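You operate a simulated robot arm through the tools that you are given. There is no shell and no other tool.

You are at the controls of a simulated robot arm. One attempt, no reset.

JOB
Set the track to the size on the purple bin and put that bin on the table top beside it.
Fine: swing the upper red lever to FREE, turn the knob, swing the lever back to HOLD; the sleeves stay in their bins. Set down upright: what you pick out. Where these are worked on the way, their far stop is far enough and under half their travel is too little: upper red lever.

It is judged by the outcome, as a careful person would: the job done as asked, and still so three seconds after it is handed in. It fails if anything else is knocked over, pushed out of place, dropped, spilled or broken.

ROBOT AND FRAMES
A 6-joint arm with a three-finger gripper, fixed in place. Base frame: the origin is at the foot of the arm, x ahead of it, y to its left, z up. Readings come in cm, rad, newtons and seconds.
Its first joint turns from -2.897 to 2.897 rad. Payload 4.89 kg.
The tool frame sits at the grasp point between the pads (the TCP): z along the fingers, y along the line on which they close. The tips reach 3 cm beyond it. Largest opening 16.4 cm; the body of the gripper starts 12.5 cm behind the TCP.
Orientation is told as [roll, pitch, yaw] about the base's x, y, z axes, in that order, counted from this pose: with the fingers straight down and closing along the base's y, the tool's x points along the base's -x, its y along +y and its z along -z.

CONTROLS
- The arm moves only by the tool apply_moves. Its argument "plan" is a list that holds one entry, the list of rows, each a list of 7 numbers: the shift along the tool's x, y, z in units of 20 mm (1.0 is 20 mm), then the turn, a rotation vector about the tool's x, y, z in units of 4 degrees (1.0 is 4 degrees), then the finger opening in cm, from 0 to 16.4. In form: [[[x, y, z, rx, ry, rz, claw], ...]]. A call has 1 to 20 rows; each row shifts and turns the commanded pose from where the row before left it, along the tool's axes as they then stand. A call with a number of a shift or a turn outside -1 to 1 is refused whole. Each row takes 0.2 s and may step no farther than 5 cm and 0.15 rad from the row before; otherwise, or with a gripper value out of range, the whole call is refused. Where a pose cannot be reached the arm comes as near as it can. A force on the tool above 40 N (or 10 N above the force at the start of the call, whichever is more), or a blocked arm, ends the call early, and 0.2 s more pass. Each finger travels about 10.8 cm/s and halts on what it meets, pressing with about 39 N; the grip force reading is that of the motor and also rises with nothing between the fingers. The clock runs only during rows and for 0.2 s after the last one: add rows that do not move to give the fingers time. It gives the time, the measured TCP pose, the force on the tool (base axes), the opening and the grip force at its end, in the units of the frame above (readings bear some noise), with the torque about the TCP (base axes, N m) and any sound that the robot's microphone picked up, and new pictures: "pictures" is both (left out), scene, wrist or none.
- Cameras (640 x 400 px; columns grow to the right, rows downward): "scene" is fixed at [4.96, -49.76, 172.17]; the picture's right is [0.59, -0.81, 0.00], its down [-0.47, -0.34, -0.82] and it looks along [0.66, 0.48, -0.58] (base axes); focal length 309 px, centre (320, 200). "wrist" rides on the gripper at [7.6, -0.2, -15.2] in the tool frame; the picture's right is [0.02, 1.00, 0.00], its down [-0.88, 0.02, -0.47] and it looks along [-0.47, 0.01, 0.88] (tool axes); focal length 247 px, centre (320, 200). There is no depth. A picture from a camera that has moved, and an enlarged one, comes with that camera's place and axes in the base frame and with its lens.
- raise_lower(by): slides the trunk up (or, below 0, down) by that many cm; the arm rides with it, the base frame stays. It gives what a move gives, with no picture.
- zoom(camera, box): a new picture of the part [left, top, right, bottom] of that camera's present view, enlarged. The clock stands still meanwhile.
- sign_off(): hands the job in; it is judged then, once.

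Nothing tells you positions but the pictures and the camera data. Unless the task says otherwise, let go and move clear before handing in.

The tools are called after ">>>" as name(argument=value, ...) on one line, values as JSON. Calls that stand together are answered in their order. apply_moves: Moves the arm, as the interface text tells. Its arguments: {"type":"object","properties":{"plan":{"type":"array"},"pictures":{"type":"string","enum":["both","scene","wrist","none"]}},"required":["plan"]} The other tools are called the same way: raise_lower (by) slides the trunk up or down; zoom (camera, box) takes an enlarged picture of a part of a camera's view; sign_off () hands the job in.

At the start:

```text
clock: 0.0
ee_pos: [60.15, 29.68, 136.79]
tcp_rot: [0.0, 0.001, -0.001]
force: [-0.8, -0.8, -0.3]
torque: [0.01, 0.0, 0.0]
grip_width: 16.4
finger_force: 0.0
trunk travel left (down, up): [-17.5, 21.5]
```

scene: 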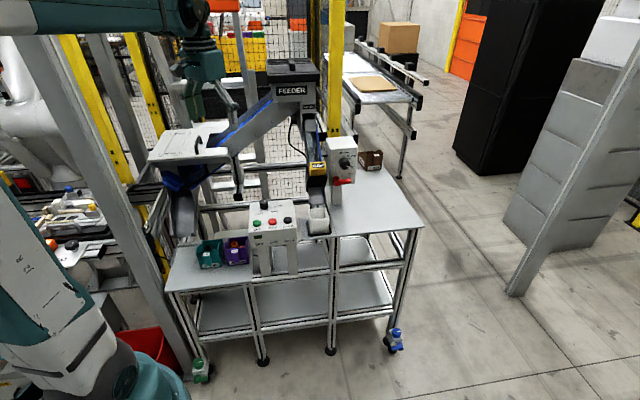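
wrist: 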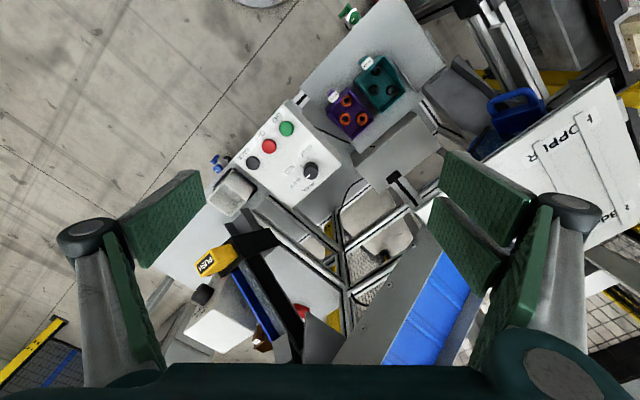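

I see a table with a feeder, a control box with buttons and a knob, a box with a red lever on the post, and bins (teal, purple). I'll zoom in for detail first.

>>> zoom(camera="scene", box=[290, 120, 400, 220])

>>> zoom(camera="scene", box=[180, 190, 340, 290])

>>> zoom(camera="wrist", box=[310, 40, 430, 150])

>>> zoom(camera="wrist", box=[160, 220, 340, 370])

```text
4.00 times, centred on (345, 170) of scene
camera zoom: at [4.96, -49.76, 172.17], right [0.59, -0.81, 0.0], down [-0.47, -0.34, -0.82], along [0.66, 0.48, -0.58], focal length 1237 px, centre (220, 320)
```

zoom: 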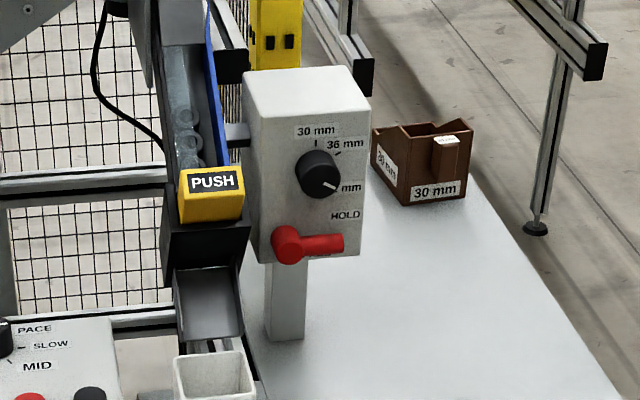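

```text
4.00 times, centred on (260, 240) of scene
camera zoom: at [4.96, -49.76, 172.17], right [0.59, -0.81, 0.0], down [-0.47, -0.34, -0.82], along [0.66, 0.48, -0.58], focal length 1237 px, centre (560, 40)
```

zoom: 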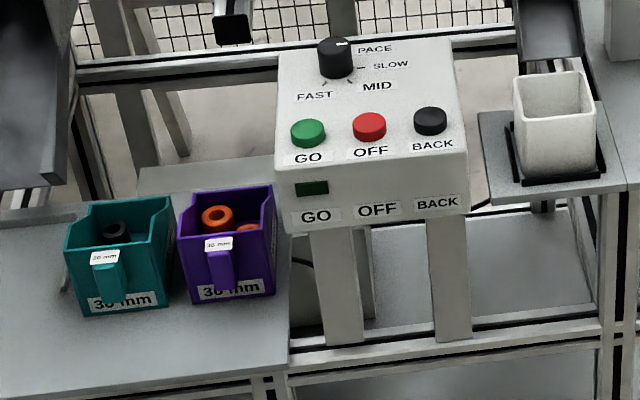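

```text
3.64 times, centred on (370, 95) of wrist
camera zoom: at [52.58, 29.45, 152.02], right [-0.02, 1.0, 0.0], down [0.88, 0.02, 0.47], along [0.47, 0.01, -0.88], focal length 898 px, centre (138, 582)
```

zoom: 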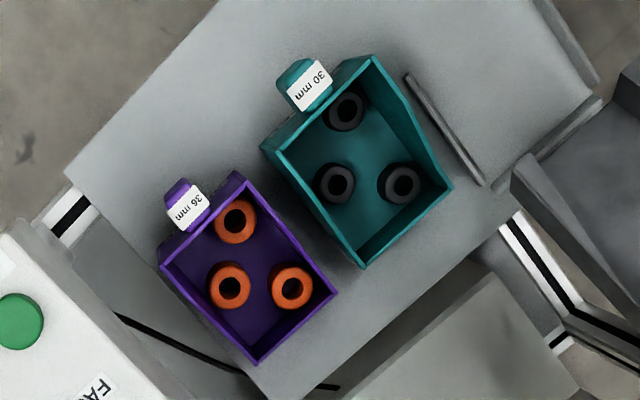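

```text
2.67 times, centred on (250, 295) of wrist
camera zoom: at [52.58, 29.45, 152.02], right [-0.02, 1.0, 0.0], down [0.88, 0.02, 0.47], along [0.47, 0.01, -0.88], focal length 659 px, centre (507, -53)
```

zoom: 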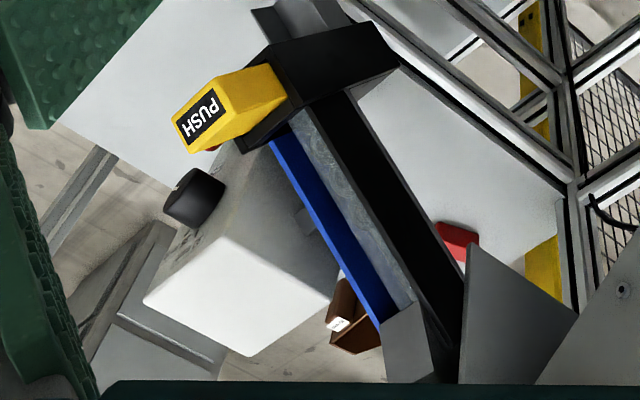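

Purple bin at about (59, 34, 79) at its tab. I'll look closer at the labels and the lever panel before moving.

>>> zoom(camera="scene", box=[325, 145, 365, 190])

>>> zoom(camera="scene", box=[190, 230, 255, 275])

>>> zoom(camera="scene", box=[350, 140, 400, 180])

>>> zoom(camera="scene", box=[140, 60, 340, 220])

>>> zoom(camera="wrist", box=[180, 80, 460, 260])

```text
8.89 times, centred on (345, 168) of scene
camera zoom: at [4.96, -49.76, 172.17], right [0.59, -0.81, 0.0], down [-0.47, -0.34, -0.82], along [0.66, 0.48, -0.58], focal length 2749 px, centre (98, 489)
```

zoom: 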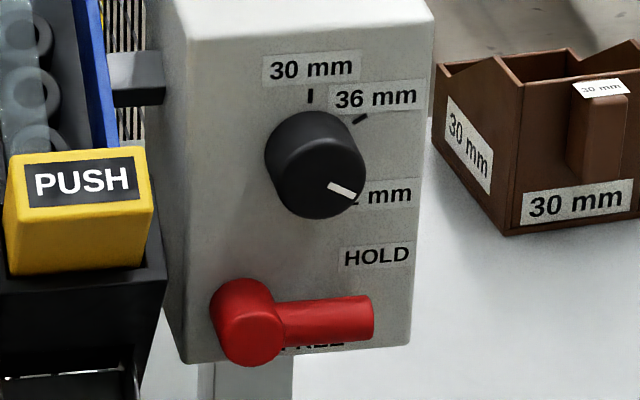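

```text
8.89 times, centred on (222, 252) of scene
camera zoom: at [4.96, -49.76, 172.17], right [0.59, -0.81, 0.0], down [-0.47, -0.34, -0.82], along [0.66, 0.48, -0.58], focal length 2749 px, centre (1187, -267)
```

zoom: 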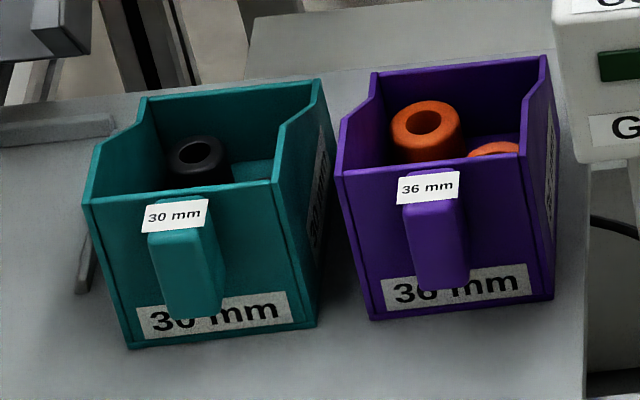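

```text
10.00 times, centred on (375, 160) of scene
camera zoom: at [4.96, -49.76, 172.17], right [0.59, -0.81, 0.0], down [-0.47, -0.34, -0.82], along [0.66, 0.48, -0.58], focal length 3092 px, centre (-230, 600)
```

zoom: 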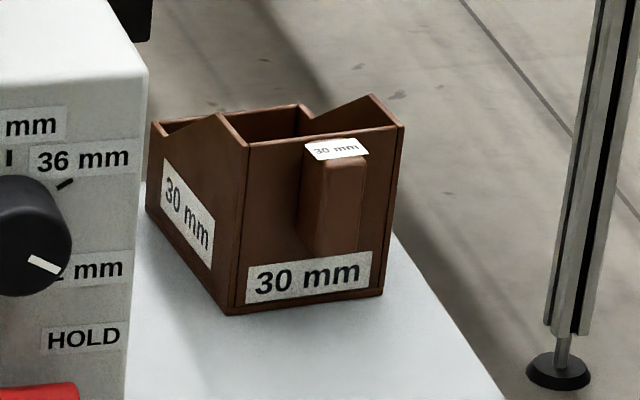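

```text
2.50 times, centred on (240, 140) of scene
camera zoom: at [4.96, -49.76, 172.17], right [0.59, -0.81, 0.0], down [-0.47, -0.34, -0.82], along [0.66, 0.48, -0.58], focal length 773 px, centre (520, 350)
```

zoom: 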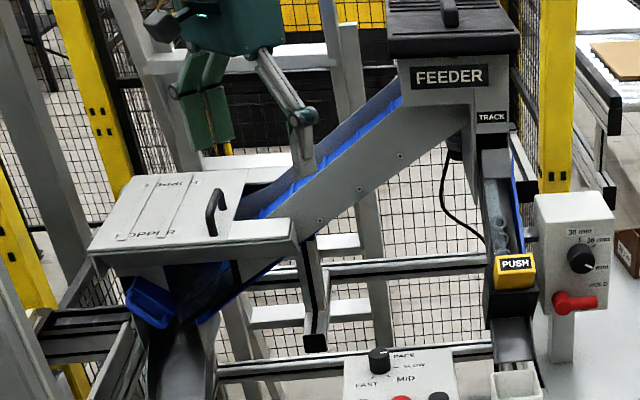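

```text
2.22 times, centred on (320, 170) of wrist
camera zoom: at [52.58, 29.45, 152.02], right [-0.02, 1.0, 0.0], down [0.88, 0.02, 0.47], along [0.47, 0.01, -0.88], focal length 549 px, centre (320, 267)
```

zoom: 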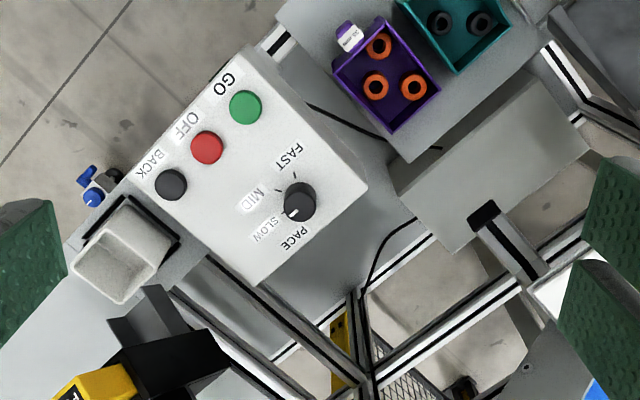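

The purple bin reads 36 mm. The track panel (knob at roughly (95, 4, 115), red lever just below it, now at HOLD) faces the aisle. I'll move the arm over the aisle in front of that panel to get a straight-on look.

>>> apply_moves(plan=[[[-0.3, -1, 0, 0, 0, 0, 16.4], [-0.3, -1, 0, 0, 0, 0, 16.4], [-0.3, -1, 0, 0, 0, 0, 16.4], [-0.3, -1, 0, 0, 0, 0, 16.4], [-0.3, -1, 0, 0, 0, 0, 16.4], [-0.3, -1, 0, 0, 0, 0, 16.4], [-0.3, -1, 0, 0, 0, 0, 16.4], [-0.3, -1, 0, 0, 0, 0, 16.4], [-0.3, -1, 0, 0, 0, 0, 16.4], [-0.3, -1, 0, 0, 0, 0, 16.4], [-0.3, -1, 0, 0, 0, 0, 16.4], [-0.3, -1, 0, 0, 0, 0, 16.4], [-0.3, -1, 0, 0, 0, 0, 16.4], [-0.3, -1, 0, 0, 0, 0, 16.4], [-0.3, -1, 0, 0, 0, 0, 16.4], [-0.3, -1, 0, 0, 0, 0, 16.4], [-0.3, -1, 0, 0, 0, 0, 16.4], [-0.3, -1, 0, 0, 0, 0, 16.4], [-0.3, -1, 0, 0, 0, 0, 16.4], [-0.3, -1, 0, 0, 0, 0, 16.4]]])

```text
clock: 4.2
ee_pos: [72.01, -10.13, 136.98]
tcp_rot: [0.0, 0.001, 0.0]
force: [-0.5, -0.3, 0.3]
torque: [-0.1, -0.08, -0.03]
grip_width: 16.4
finger_force: 0.1
trunk travel left (down, up): [-17.5, 21.5]
camera wrist: at [64.56, -10.4, 152.04], right [-0.02, 1.0, 0.0], down [0.88, 0.02, 0.47], along [0.47, 0.01, -0.88], focal length 247 px, centre (320, 200)
```

scene: 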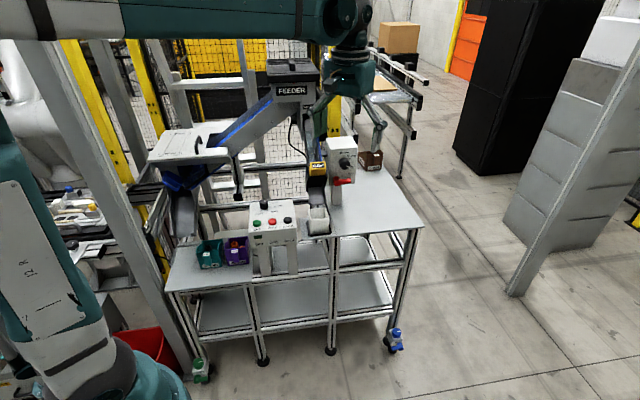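
wrist: 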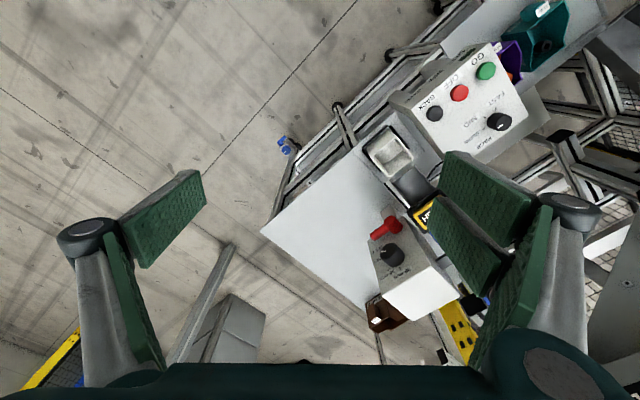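

The arm is over the aisle, in front of the panel. Next I yaw 45° to square up with the table and start pitching the tool toward the panel.

>>> apply_moves(plan=[[[0, 0, 0, 0, 0, -0.95, 16.4], [0, 0, 0, 0, 0, -0.95, 16.4], [0, 0, 0, 0, 0, -0.95, 16.4], [0, 0, 0, 0, 0, -0.95, 16.4], [0, 0, 0, 0, 0, -0.95, 16.4], [0, 0, 0, 0, 0, -0.95, 16.4], [0, 0, 0, 0, 0, -0.95, 16.4], [0, 0, 0, 0, 0, -0.95, 16.4], [0, 0, 0, 0, 0, -0.95, 16.4], [0, 0, 0, 0, 0, -0.95, 16.4], [0, 0, 0, 0, 0, -0.95, 16.4], [0, 0, 0, 0, 0, -0.8, 16.4], [0, 0, 0, 0, -1, 0, 16.4], [0, 0, 0, 0, -1, 0, 16.4], [0, 0, 0, 0, -1, 0, 16.4], [0, 0, 0, 0, -1, 0, 16.4], [0, 0, 0, 0, -1, 0, 16.4], [0, 0, 0, 0, -1, 0, 16.4], [0, 0, 0, 0, -1, 0, 16.4], [0, 0, 0, 0, -1, 0, 16.4]]])

```text
clock: 8.4
ee_pos: [72.26, -10.14, 136.82]
tcp_rot: [0.0, -0.559, 0.786]
force: [0.3, 0.7, -0.2]
torque: [-0.01, 0.04, 0.01]
grip_width: 16.41
finger_force: 0.0
trunk travel left (down, up): [-17.5, 21.5]
camera wrist: at [62.16, -20.8, 145.65], right [-0.72, 0.69, -0.01], down [0.34, 0.36, 0.87], along [0.61, 0.62, -0.5], focal length 247 px, centre (320, 200)
```

scene: 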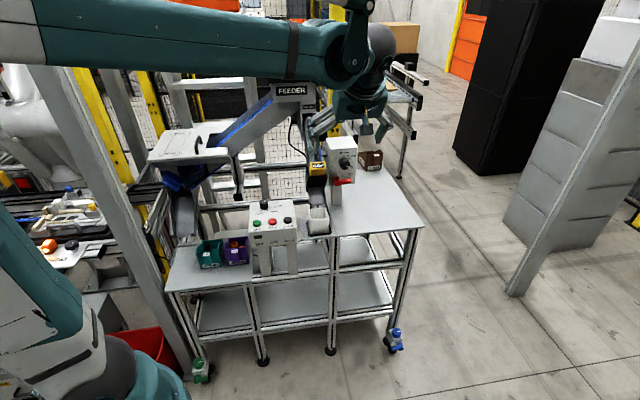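
wrist: 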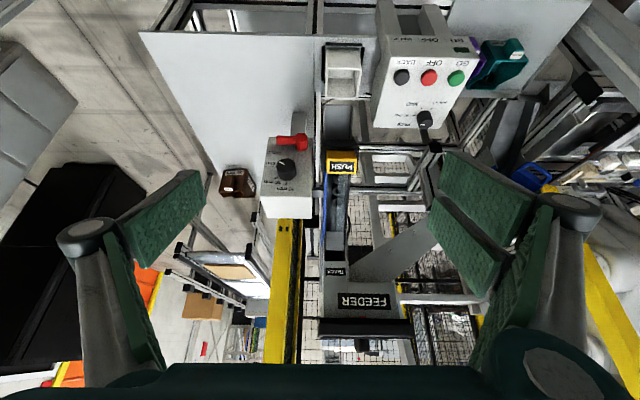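

The view confirms the panel is square to the 45° table. I'll finish pitching to horizontal and come down to panel height.

>>> apply_moves(plan=[[[0, 0, 0, 0, -1, 0, 16.4], [0, 0, 0, 0, -1, 0, 16.4], [0, 0, 0, 0, -1, 0, 16.4], [0, 0, 0, 0, -1, 0, 16.4], [0, 0, 0, 0, -1, 0, 16.4], [0, 0, 0, 0, -1, 0, 16.4], [0, 0, 0, 0, -1, 0, 16.4], [0, 0, 0, 0, -1, 0, 16.4], [0, 0, 0, 0, -1, 0, 16.4], [0, 0, 0, 0, -1, 0, 16.4], [0, 0, 0, 0, -1, 0, 16.4], [0, 0, 0, 0, -1, 0, 16.4], [0, 0, 0, 0, -1, 0, 16.4], [0, 0, 0, 0, -1, 0, 16.4], [0, 0, 0, 0, -0.5, 0, 16.4], [1, 0, 0, 0, 0, 0, 16.4], [1, 0, 0, 0, 0, 0, 16.4], [1, 0, 0, 0, 0, 0, 16.4], [1, 0, 0, 0, 0, 0, 16.4], [1, 0, 0, 0, 0, 0, 16.4]]])

```text
clock: 12.6
ee_pos: [72.2, -10.4, 126.9]
tcp_rot: [-2.112, -1.571, 2.897]
force: [-0.3, 0.7, -0.5]
torque: [-0.03, 0.05, -0.09]
grip_width: 16.4
finger_force: 0.1
trunk travel left (down, up): [-17.5, 21.5]
camera wrist: at [61.56, -21.24, 119.12], right [-0.71, 0.71, -0.02], down [-0.35, -0.32, 0.88], along [0.62, 0.63, 0.47], focal length 247 px, centre (320, 200)
```

scene: 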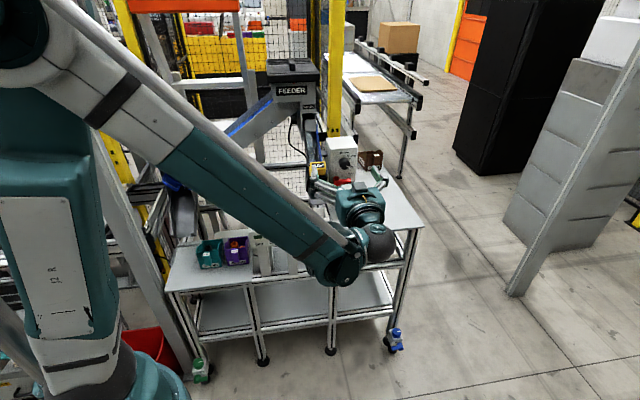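
wrist: 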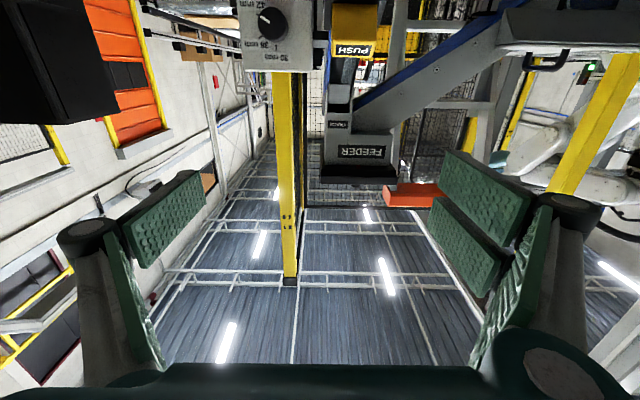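

The camera now looks upward under the gripper, so I'll lower the tool in front of the panel to see the knob and lever straight on.

>>> apply_moves(plan=[[[1, 0, 0, 0, 0, 0, 16.4], [1, 0, 0, 0, 0, 0, 16.4], [1, 0, 0, 0, 0, 0, 16.4], [1, 0, 0, 0, 0, 0, 16.4], [1, 0, 0, 0, 0, 0, 16.4], [1, 0, 0, 0, 0, 0, 16.4], [1, 0, 0, 0, 0, 0, 16.4], [1, 0, 0, 0, 0, 0, 16.4], [1, 0, 0, 0, 0, 0, 16.4]]])

>>> zoom(camera="wrist", box=[180, 0, 400, 180])

```text
clock: 14.6
ee_pos: [72.28, -10.26, 108.89]
tcp_rot: [-1.85, -1.57, 2.636]
force: [-0.8, 1.0, 0.3]
torque: [-0.05, 0.04, -0.1]
grip_width: 16.42
finger_force: 0.1
trunk travel left (down, up): [-17.5, 21.5]
camera wrist: at [61.63, -21.23, 101.25], right [-0.71, 0.71, -0.02], down [-0.35, -0.32, 0.88], along [0.62, 0.63, 0.47], focal length 247 px, centre (320, 200)
```

scene: 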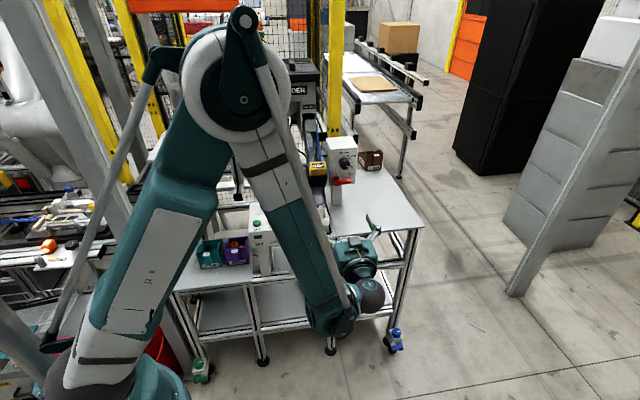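
wrist: 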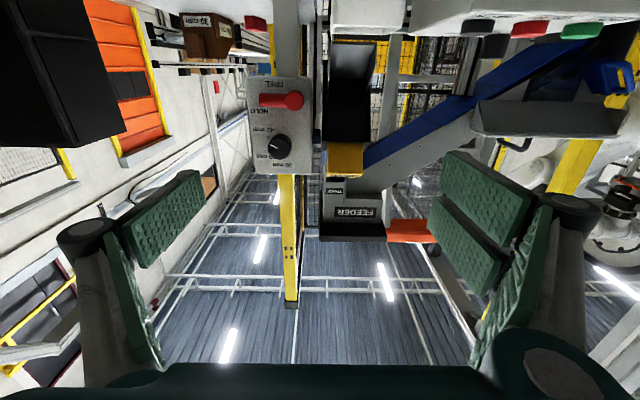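

```text
2.22 times, centred on (290, 90) of wrist
camera zoom: at [61.63, -21.23, 101.25], right [-0.71, 0.71, -0.02], down [-0.35, -0.32, 0.88], along [0.62, 0.63, 0.47], focal length 549 px, centre (387, 444)
```

zoom: 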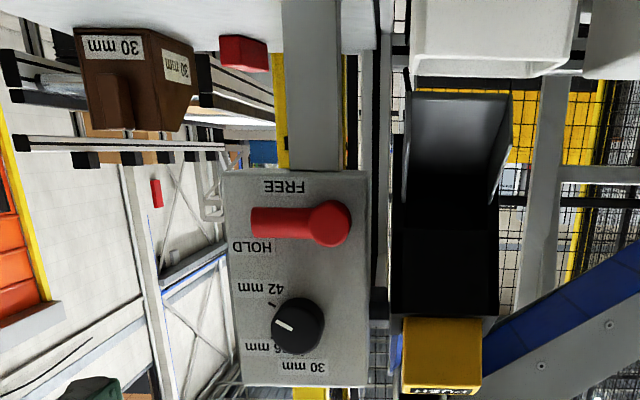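

The panel is clear now: lever pointing right between HOLD and FREE labels, knob pointing at 42 mm, needs 36 mm. I'll roll the tool about its axis (fingers then close vertically, camera to the right side), in free space, to ready for working the lever.

>>> apply_moves(plan=[[[0, 0, 0, 0, 0, -1, 16.4], [0, 0, 0, 0, 0, -1, 16.4], [0, 0, 0, 0, 0, -1, 16.4], [0, 0, 0, 0, 0, -1, 16.4], [0, 0, 0, 0, 0, -1, 16.4], [0, 0, 0, 0, 0, -1, 16.4], [0, 0, 0, 0, 0, -1, 16.4], [0, 0, 0, 0, 0, -1, 16.4], [0, 0, 0, 0, 0, -1, 16.4], [0, 0, 0, 0, 0, -1, 16.4], [0, 0, 0, 0, 0, -1, 16.4], [0, 0, 0, 0, 0, -1, 16.4], [0, 0, 0, 0, 0, -1, 16.4], [0, 0, 0, 0, 0, -1, 16.4], [0, 0, 0, 0, 0, -1, 16.4], [0, 0, 0, 0, 0, -1, 16.4], [0, 0, 0, 0, 0, -1, 16.4], [0, 0, 0, 0, 0, -1, 16.4], [0, 0, 0, 0, 0, -1, 16.4], [0, 0, 0, 0, 0, -1, 16.4]]])

```text
clock: 18.8
ee_pos: [72.26, -10.24, 108.85]
tcp_rot: [-1.572, -0.174, 2.357]
force: [-1.0, 0.2, -0.8]
torque: [0.0, 0.0, -0.02]
grip_width: 16.42
finger_force: 0.1
trunk travel left (down, up): [-17.5, 21.5]
camera wrist: at [66.83, -26.5, 107.65], right [-0.11, 0.11, -0.99], down [-0.95, 0.28, 0.13], along [0.29, 0.95, 0.07], focal length 247 px, centre (320, 200)
```

scene: 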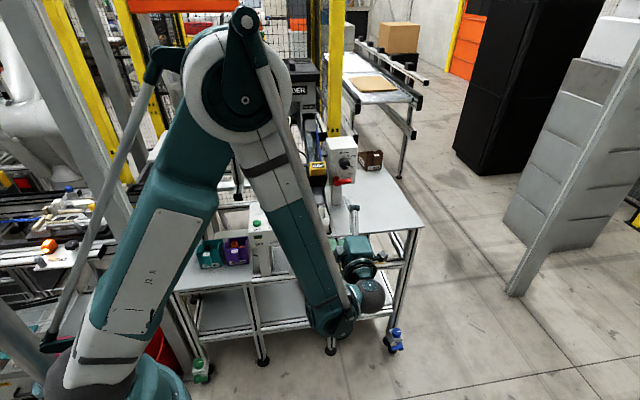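
wrist: 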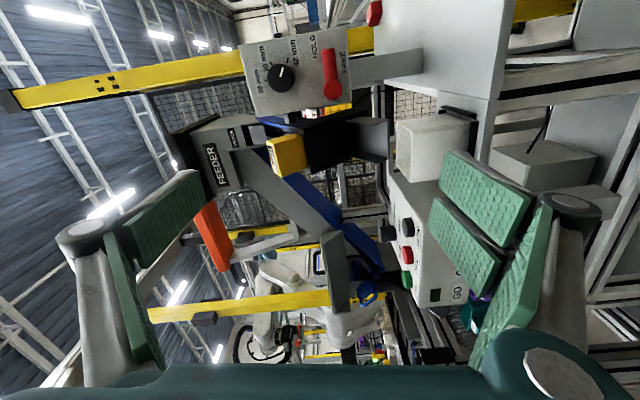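

The roll works. I'll zoom in on the panel from this angle to refine lever and knob positions.

>>> zoom(camera="wrist", box=[230, 20, 390, 130])

>>> zoom(camera="scene", box=[310, 130, 420, 240])

```text
3.64 times, centred on (310, 75) of wrist
camera zoom: at [66.83, -26.5, 107.65], right [-0.11, 0.11, -0.99], down [-0.95, 0.28, 0.13], along [0.29, 0.95, 0.07], focal length 898 px, centre (356, 654)
```

zoom: 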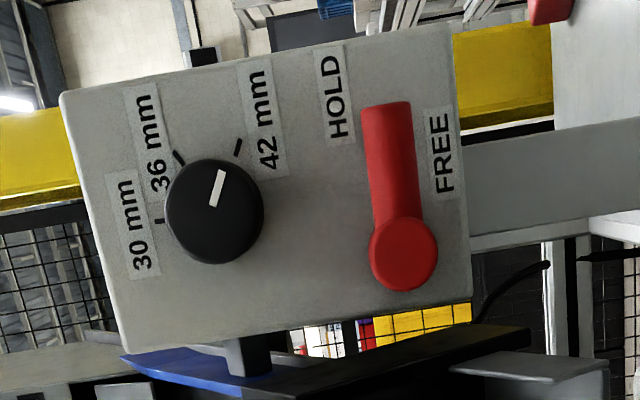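

```text
3.64 times, centred on (365, 185) of scene
camera zoom: at [4.96, -49.76, 172.17], right [0.59, -0.81, 0.0], down [-0.47, -0.34, -0.82], along [0.66, 0.48, -0.58], focal length 1125 px, centre (156, 254)
```

zoom: 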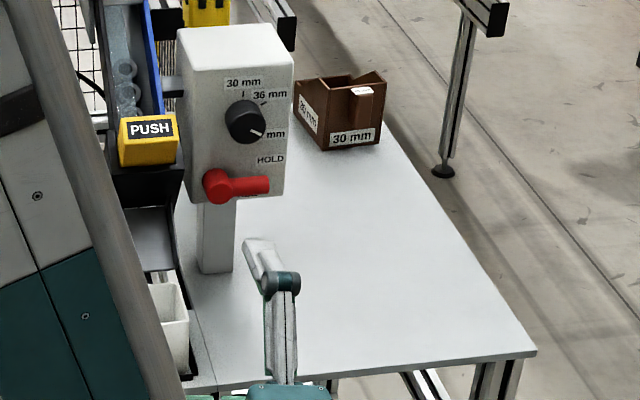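

From three views: lever pivot ≈ (e 62.5, z 106), handle pointing right with tip at e≈68, knob centre ≈ (e 65.4, z 114), one 60° step from 42 to 36. I'll finish the roll to 90° and move to a stand-off straddling height in front of the lever handle.

>>> apply_moves(plan=[[[0, 0, 0, 0, 0, -1, 14], [0, 0, 0, 0, 0, -1, 12], [0, 0, 0, 0, 0, -0.5, 10], [0.5, 0.18, 1, 0, 0, 0, 8], [0.5, 0.18, 1, 0, 0, 0, 6], [0.5, 0.18, 1, 0, 0, 0, 5], [0.5, 0.18, 1, 0, 0, 0, 5], [0.5, 0.18, 1, 0, 0, 0, 5], [0.5, 0.18, 1, 0, 0, 0, 5], [0.5, 0.18, 1, 0, 0, 0, 5], [0.5, 0.18, 1, 0, 0, 0, 5]]])

>>> zoom(camera="wrist", box=[160, 40, 480, 240])

>>> zoom(camera="scene", box=[300, 140, 380, 240])

```text
clock: 21.2
ee_pos: [89.1, -4.36, 105.03]
tcp_rot: [-1.553, -0.125, 2.353]
force: [-0.3, -0.4, -0.6]
torque: [-0.03, 0.1, -0.02]
grip_width: 5.01
finger_force: 0.0
out of reach, approached as far as the arm can: row 2
trunk travel left (down, up): [-17.5, 21.5]
camera wrist: at [83.64, -20.62, 104.6], right [-0.08, 0.06, -0.99], down [-0.95, 0.29, 0.1], along [0.29, 0.96, 0.03], focal length 247 px, centre (320, 200)
```

scene: 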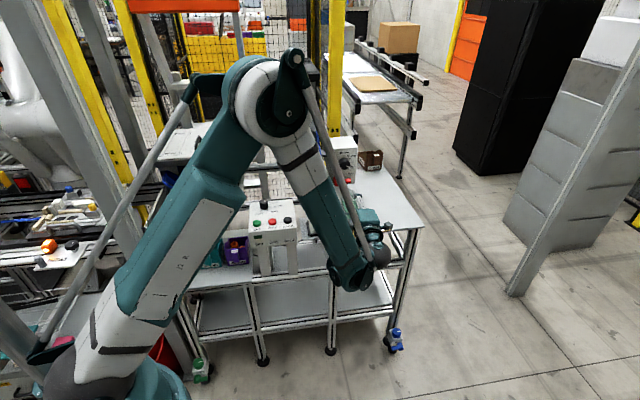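
wrist: 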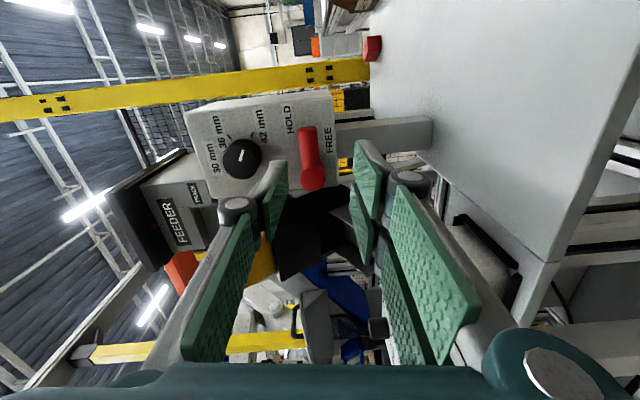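

```text
2.00 times, centred on (320, 140) of wrist
camera zoom: at [83.64, -20.62, 104.6], right [-0.08, 0.06, -0.99], down [-0.95, 0.29, 0.1], along [0.29, 0.96, 0.03], focal length 494 px, centre (320, 320)
```

zoom: 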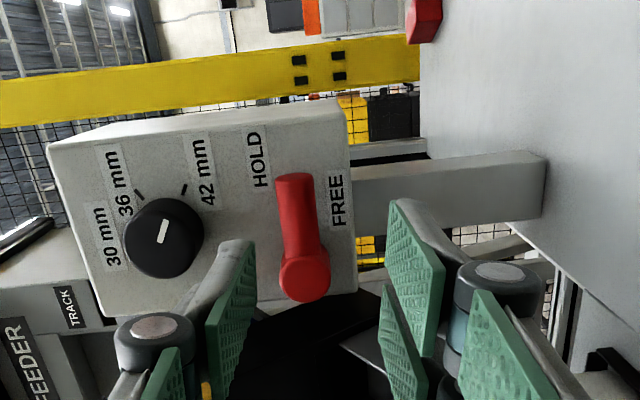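

```text
4.00 times, centred on (340, 190) of scene
camera zoom: at [4.96, -49.76, 172.17], right [0.59, -0.81, 0.0], down [-0.47, -0.34, -0.82], along [0.66, 0.48, -0.58], focal length 1237 px, centre (240, 240)
```

zoom: 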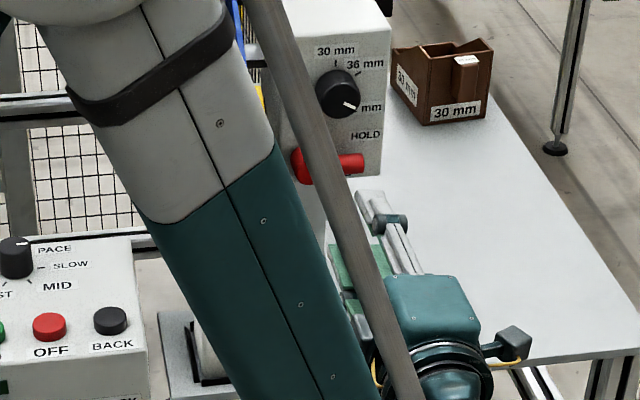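

The roll stopped about 7° short of the limit, which is fine. TCP is at n≈60 with the fingers above and below the lever handle; I'll raise 1 cm and advance toward the panel in stages.

>>> apply_moves(plan=[[[0, -0.5, 0, 0, 0, 0, 5], [0, 0, 1, 0, 0, 0, 5], [0, 0, 1, 0, 0, 0, 5], [0, 0, 1, 0, 0, 0, 5], [0, 0, 0.7, 0, 0, 0, 5], [0, 0, 0.7, 0, 0, 0, 5]]])

>>> zoom(camera="wrist", box=[160, 40, 480, 240])

>>> zoom(camera="scene", box=[310, 130, 380, 210])

```text
clock: 22.6
ee_pos: [95.22, 1.56, 106.06]
tcp_rot: [-1.554, -0.122, 2.354]
force: [0.6, -0.2, 0.2]
torque: [-0.02, 0.01, 0.0]
grip_width: 4.99
finger_force: 0.0
trunk travel left (down, up): [-17.5, 21.5]
camera wrist: at [89.85, -14.58, 105.6], right [-0.08, 0.06, -0.99], down [-0.95, 0.29, 0.1], along [0.29, 0.96, 0.03], focal length 247 px, centre (320, 200)
```

scene: 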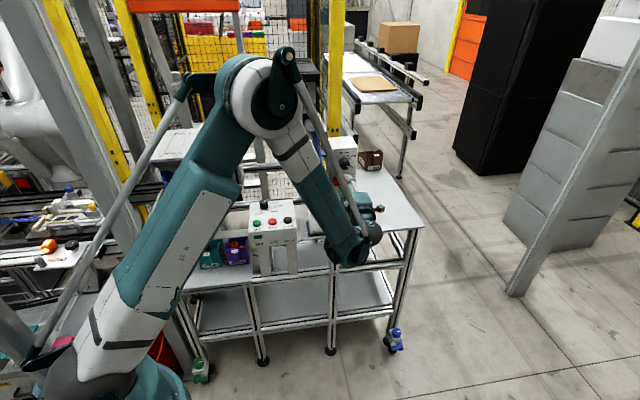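
wrist: 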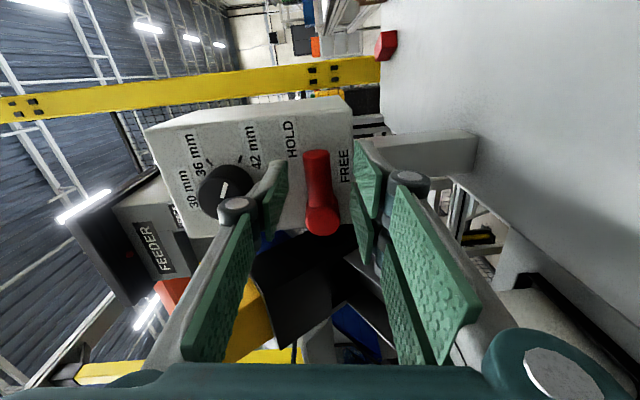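

```text
2.00 times, centred on (320, 140) of wrist
camera zoom: at [89.85, -14.58, 105.6], right [-0.08, 0.06, -0.99], down [-0.95, 0.29, 0.1], along [0.29, 0.96, 0.03], focal length 494 px, centre (320, 320)
```

zoom: 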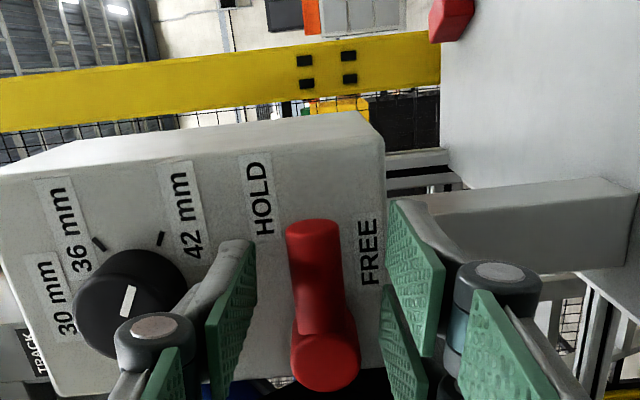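

```text
5.00 times, centred on (345, 170) of scene
camera zoom: at [4.96, -49.76, 172.17], right [0.59, -0.81, 0.0], down [-0.47, -0.34, -0.82], along [0.66, 0.48, -0.58], focal length 1546 px, centre (195, 350)
```

zoom: 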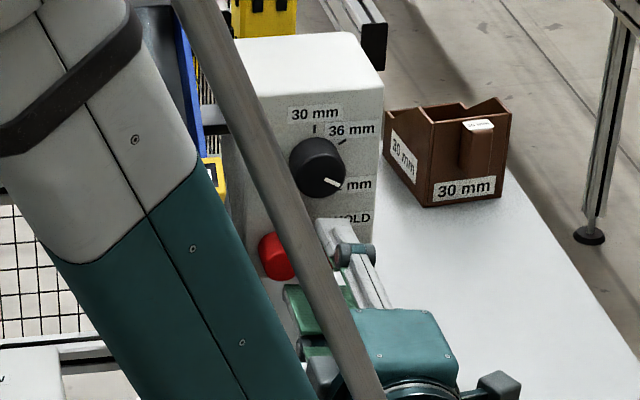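

The fingers are lined up either side of the handle, tips at n≈71.4. I'll advance about 2 cm more so they reach past the handle, then check.

>>> apply_moves(plan=[[[0, 0, 0.4, 0, 0, 0, 5], [0, 0, 0.4, 0, 0, 0, 5], [0, 0, 0.3, 0, 0, 0, 5]]], pictures="wrist")

>>> zoom(camera="wrist", box=[160, 40, 480, 240])

```text
clock: 23.4
ee_pos: [96.69, 3.15, 106.23]
tcp_rot: [-1.553, -0.119, 2.354]
force: [-19.5, -17.3, 5.8]
torque: [0.65, -0.7, 0.01]
grip_width: 5.36
finger_force: 2.6
trunk travel left (down, up): [-17.5, 21.5]
camera wrist: at [91.29, -13.1, 105.69], right [-0.08, 0.06, -0.99], down [-0.95, 0.29, 0.09], along [0.29, 0.96, 0.03], focal length 247 px, centre (320, 200)
```

wrist: 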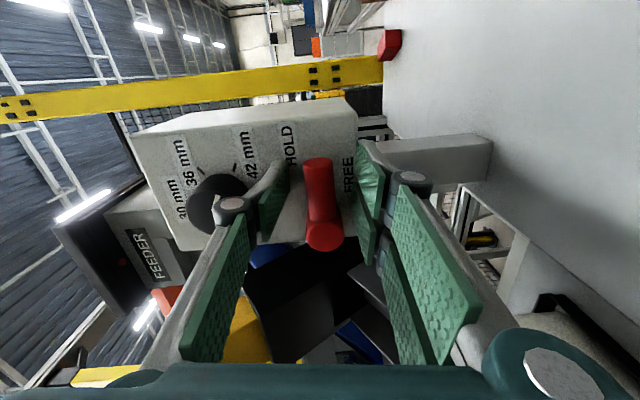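

```text
2.00 times, centred on (320, 140) of wrist
camera zoom: at [91.29, -13.1, 105.69], right [-0.08, 0.06, -0.99], down [-0.95, 0.29, 0.09], along [0.29, 0.96, 0.03], focal length 494 px, centre (320, 320)
```

zoom: 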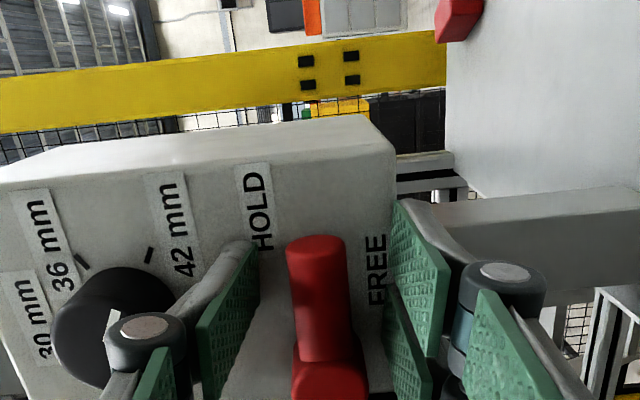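

The upper finger touched something (about 26 N, contact 3.6 cm above the TCP — panel face or knob rim). I'll back off 0.8 cm and confirm the force clears.

>>> apply_moves(plan=[[[0, 0, -0.4, 0, 0, 0, 5], [0, 0, 0, 0, 0, 0, 5]]], pictures="wrist")

>>> zoom(camera="wrist", box=[160, 60, 420, 240])

>>> zoom(camera="scene", box=[320, 140, 370, 200])

```text
clock: 24.0
ee_pos: [96.19, 2.76, 106.1]
tcp_rot: [-1.551, -0.121, 2.354]
force: [0.6, -0.3, 0.3]
torque: [0.02, 0.02, -0.01]
grip_width: 4.99
finger_force: 0.1
trunk travel left (down, up): [-17.5, 21.5]
camera wrist: at [90.81, -13.48, 105.58], right [-0.08, 0.06, -0.99], down [-0.95, 0.29, 0.1], along [0.29, 0.96, 0.03], focal length 247 px, centre (320, 200)
```

wrist: 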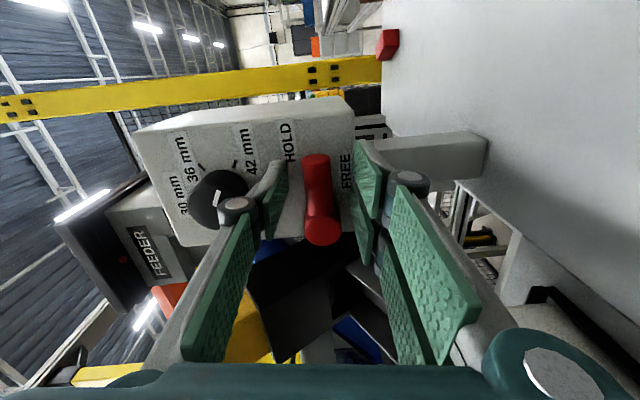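

```text
2.22 times, centred on (290, 150) of wrist
camera zoom: at [90.81, -13.48, 105.58], right [-0.08, 0.06, -0.99], down [-0.95, 0.29, 0.1], along [0.29, 0.96, 0.03], focal length 549 px, centre (387, 311)
```

zoom: 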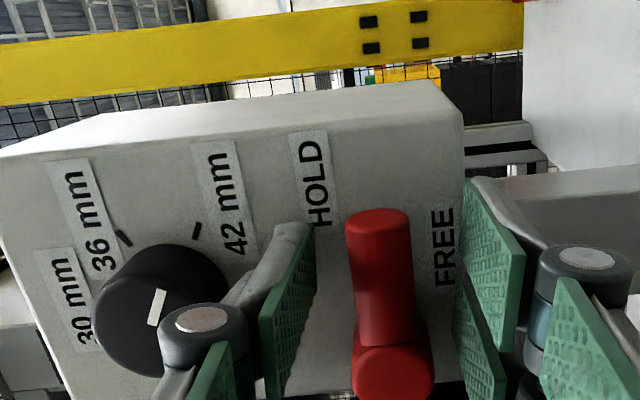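

```text
6.67 times, centred on (345, 170) of scene
camera zoom: at [4.96, -49.76, 172.17], right [0.59, -0.81, 0.0], down [-0.47, -0.34, -0.82], along [0.66, 0.48, -0.58], focal length 2062 px, centre (153, 400)
```

zoom: 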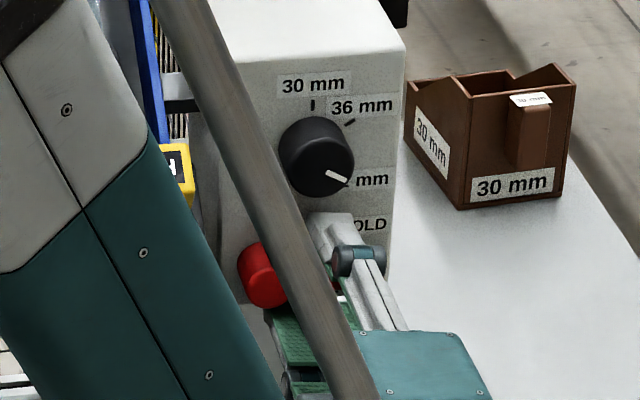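

Force cleared; the fingertips now straddle the handle's mid-depth. I'll narrow the straddle to 3.2 cm and swing the lever clockwise/down along its arc around the pivot, watching the force.

>>> apply_moves(plan=[[[0, 0, 0, 0, 0, 0, 4], [0, 0, 0, 0, 0, 0, 3.2], [0, 0, 0, 0, 0, 0, 3.2], [0.015, 0.13, 0, 0, 0, 1, 3.2], [0.015, 0.13, 0, 0, 0, 1, 3.2], [0.015, 0.13, 0, 0, 0, 1, 3.2], [0.015, 0.13, 0, 0, 0, 1, 3.2], [0.015, 0.13, 0, 0, 0, 1, 3.2], [0.015, 0.13, 0, 0, 0, 1, 3.2]]])

>>> zoom(camera="wrist", box=[160, 60, 420, 240])

>>> zoom(camera="scene", box=[320, 140, 370, 200])

```text
clock: 26.0
ee_pos: [95.99, 3.03, 104.46]
tcp_rot: [-1.565, -0.516, 2.354]
force: [0.3, -0.3, 1.1]
torque: [-0.02, 0.0, 0.01]
grip_width: 3.25
finger_force: 0.2
trunk travel left (down, up): [-17.5, 21.5]
camera wrist: at [90.05, -12.74, 100.89], right [-0.34, 0.33, -0.88], down [-0.88, 0.22, 0.42], along [0.33, 0.92, 0.22], focal length 247 px, centre (320, 200)
```

scene: 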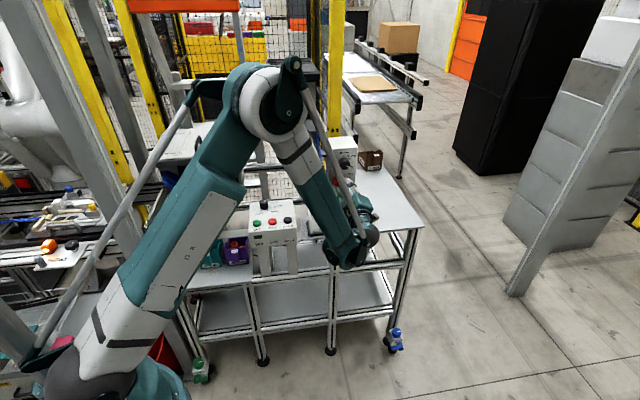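
wrist: 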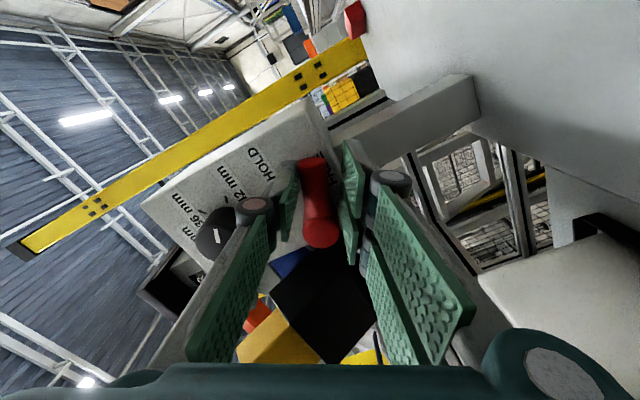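

```text
2.22 times, centred on (290, 150) of wrist
camera zoom: at [90.05, -12.74, 100.89], right [-0.34, 0.33, -0.88], down [-0.88, 0.22, 0.42], along [0.33, 0.92, 0.22], focal length 549 px, centre (387, 311)
```

zoom: 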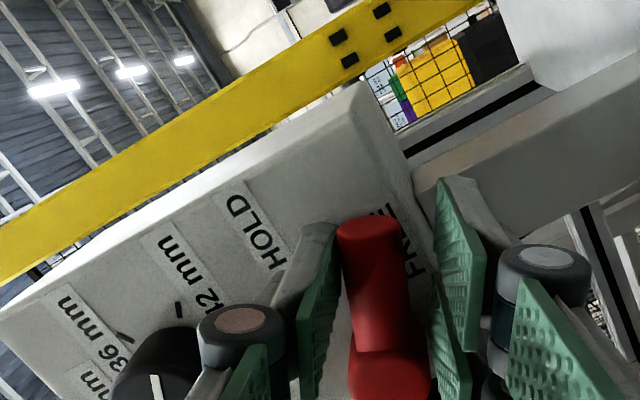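

```text
6.67 times, centred on (345, 170) of scene
camera zoom: at [4.96, -49.76, 172.17], right [0.59, -0.81, 0.0], down [-0.47, -0.34, -0.82], along [0.66, 0.48, -0.58], focal length 2062 px, centre (153, 400)
```

zoom: 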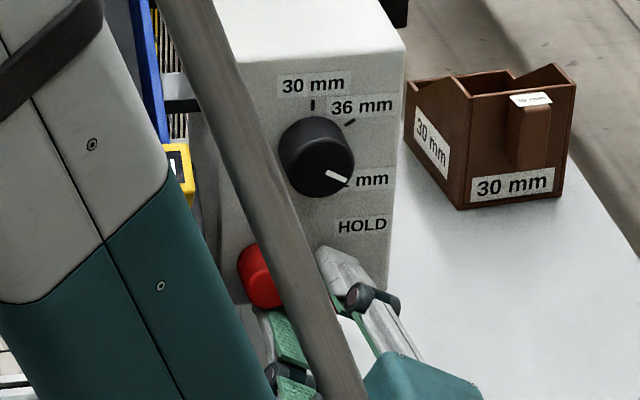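

The lever is moving freely with the fingers. I'll keep swinging along the arc.

>>> apply_moves(plan=[[[0.015, 0.13, 0, 0, 0, 1, 3.2], [0.015, 0.13, 0, 0, 0, 1, 3.2], [0.015, 0.13, 0, 0, 0, 1, 3.2], [0.015, 0.13, 0, 0, 0, 1, 3.2], [0.015, 0.13, 0, 0, 0, 1, 3.2], [0.015, 0.13, 0, 0, 0, 1, 3.2]]])

>>> zoom(camera="wrist", box=[160, 60, 420, 240])

>>> zoom(camera="scene", box=[320, 140, 370, 200])

```text
clock: 27.4
ee_pos: [95.34, 3.43, 103.14]
tcp_rot: [-1.562, -0.935, 2.349]
force: [-0.1, -1.0, -0.3]
torque: [-0.03, -0.02, -0.01]
grip_width: 3.23
finger_force: 0.2
trunk travel left (down, up): [-17.5, 21.5]
camera wrist: at [87.97, -10.71, 97.2], right [-0.56, 0.56, -0.61], down [-0.71, 0.05, 0.7], along [0.42, 0.83, 0.37], focal length 247 px, centre (320, 200)
```

scene: 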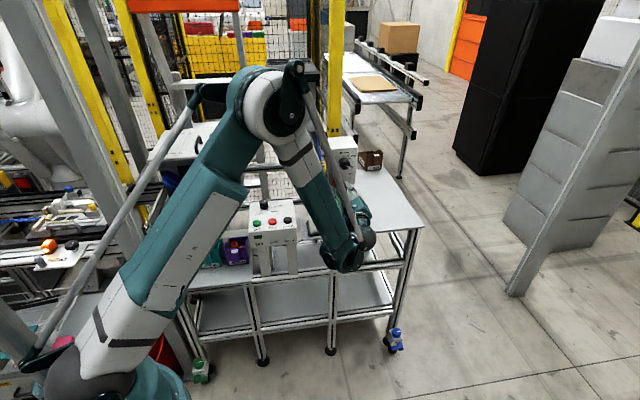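
wrist: 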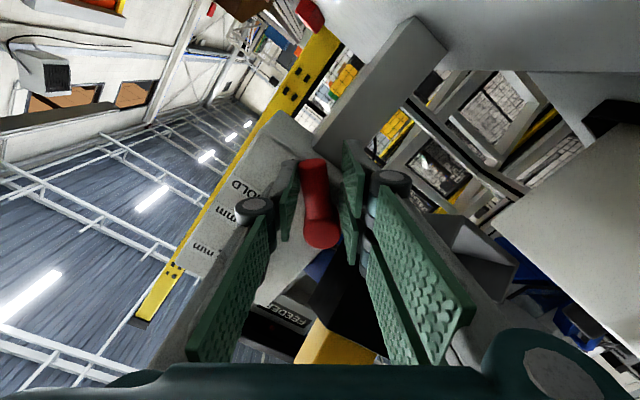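

```text
2.22 times, centred on (290, 150) of wrist
camera zoom: at [87.97, -10.71, 97.2], right [-0.56, 0.56, -0.61], down [-0.71, 0.05, 0.7], along [0.42, 0.83, 0.37], focal length 549 px, centre (387, 311)
```

zoom: 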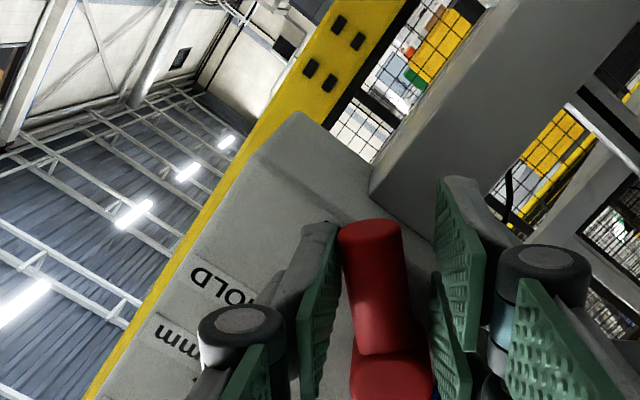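

```text
6.67 times, centred on (345, 170) of scene
camera zoom: at [4.96, -49.76, 172.17], right [0.59, -0.81, 0.0], down [-0.47, -0.34, -0.82], along [0.66, 0.48, -0.58], focal length 2062 px, centre (153, 400)
```

zoom: 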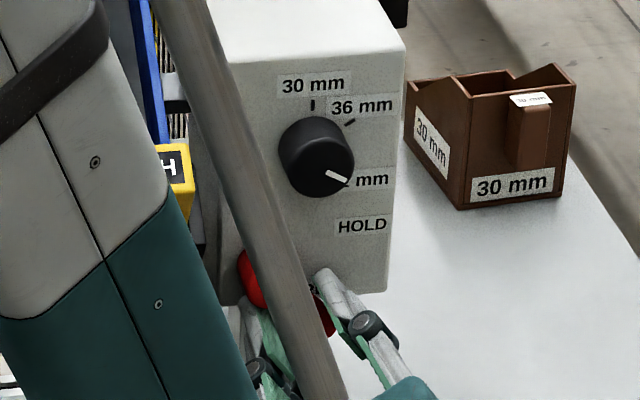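

No stop yet at about 50°. I'll continue the swing.

>>> apply_moves(plan=[[[0.015, 0.13, 0, 0, 0, 1, 3.2], [0.015, 0.13, 0, 0, 0, 1, 3.2], [0.015, 0.13, 0, 0, 0, 1, 3.2], [0.015, 0.13, 0, 0, 0, 1, 3.2], [0.015, 0.13, 0, 0, 0, 1, 3.2]]])

>>> zoom(camera="wrist", box=[160, 60, 420, 240])

>>> zoom(camera="scene", box=[320, 140, 370, 200])

```text
clock: 28.6
ee_pos: [94.68, 4.28, 102.41]
tcp_rot: [-1.552, -1.282, 2.339]
force: [0.9, -1.2, -0.8]
torque: [0.02, -0.03, 0.01]
grip_width: 3.26
finger_force: 1.2
trunk travel left (down, up): [-17.5, 21.5]
camera wrist: at [85.53, -8.24, 95.2], right [-0.68, 0.67, -0.3], down [-0.52, -0.14, 0.84], along [0.52, 0.73, 0.45], focal length 247 px, centre (320, 200)
```

scene: 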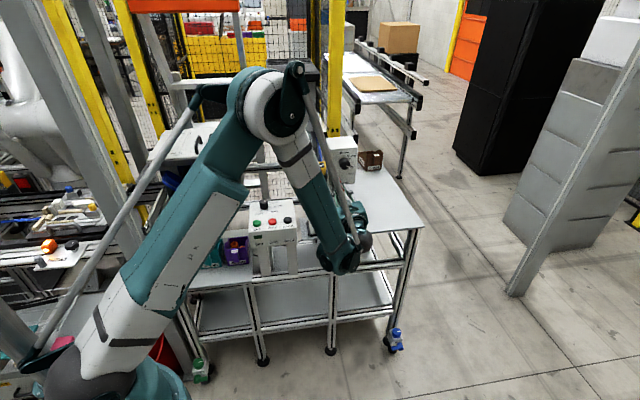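
wrist: 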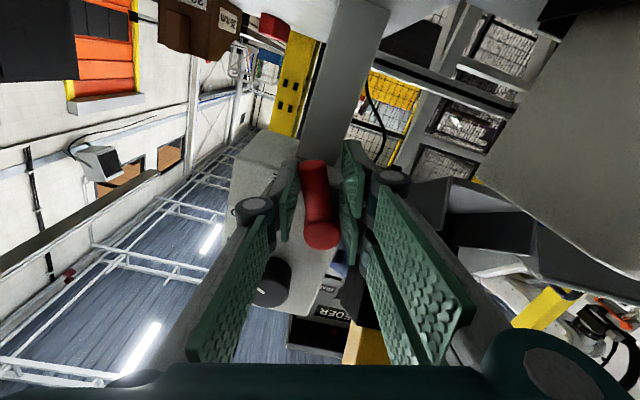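

```text
2.22 times, centred on (290, 150) of wrist
camera zoom: at [85.53, -8.24, 95.2], right [-0.68, 0.67, -0.3], down [-0.52, -0.14, 0.84], along [0.52, 0.73, 0.45], focal length 549 px, centre (387, 311)
```

zoom: 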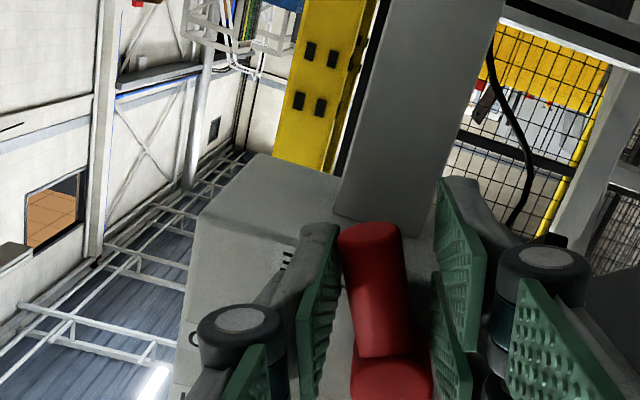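

```text
6.67 times, centred on (345, 170) of scene
camera zoom: at [4.96, -49.76, 172.17], right [0.59, -0.81, 0.0], down [-0.47, -0.34, -0.82], along [0.66, 0.48, -0.58], focal length 2062 px, centre (153, 400)
```

zoom: 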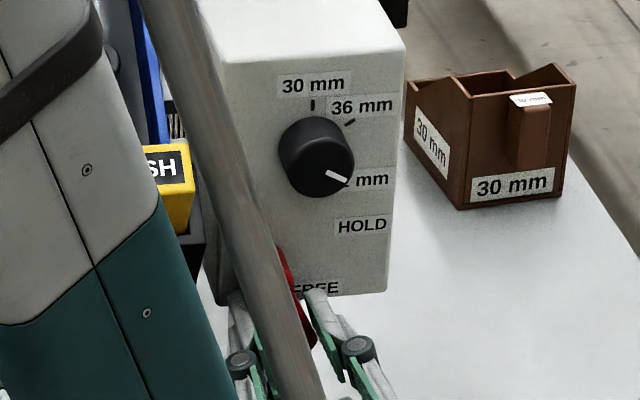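

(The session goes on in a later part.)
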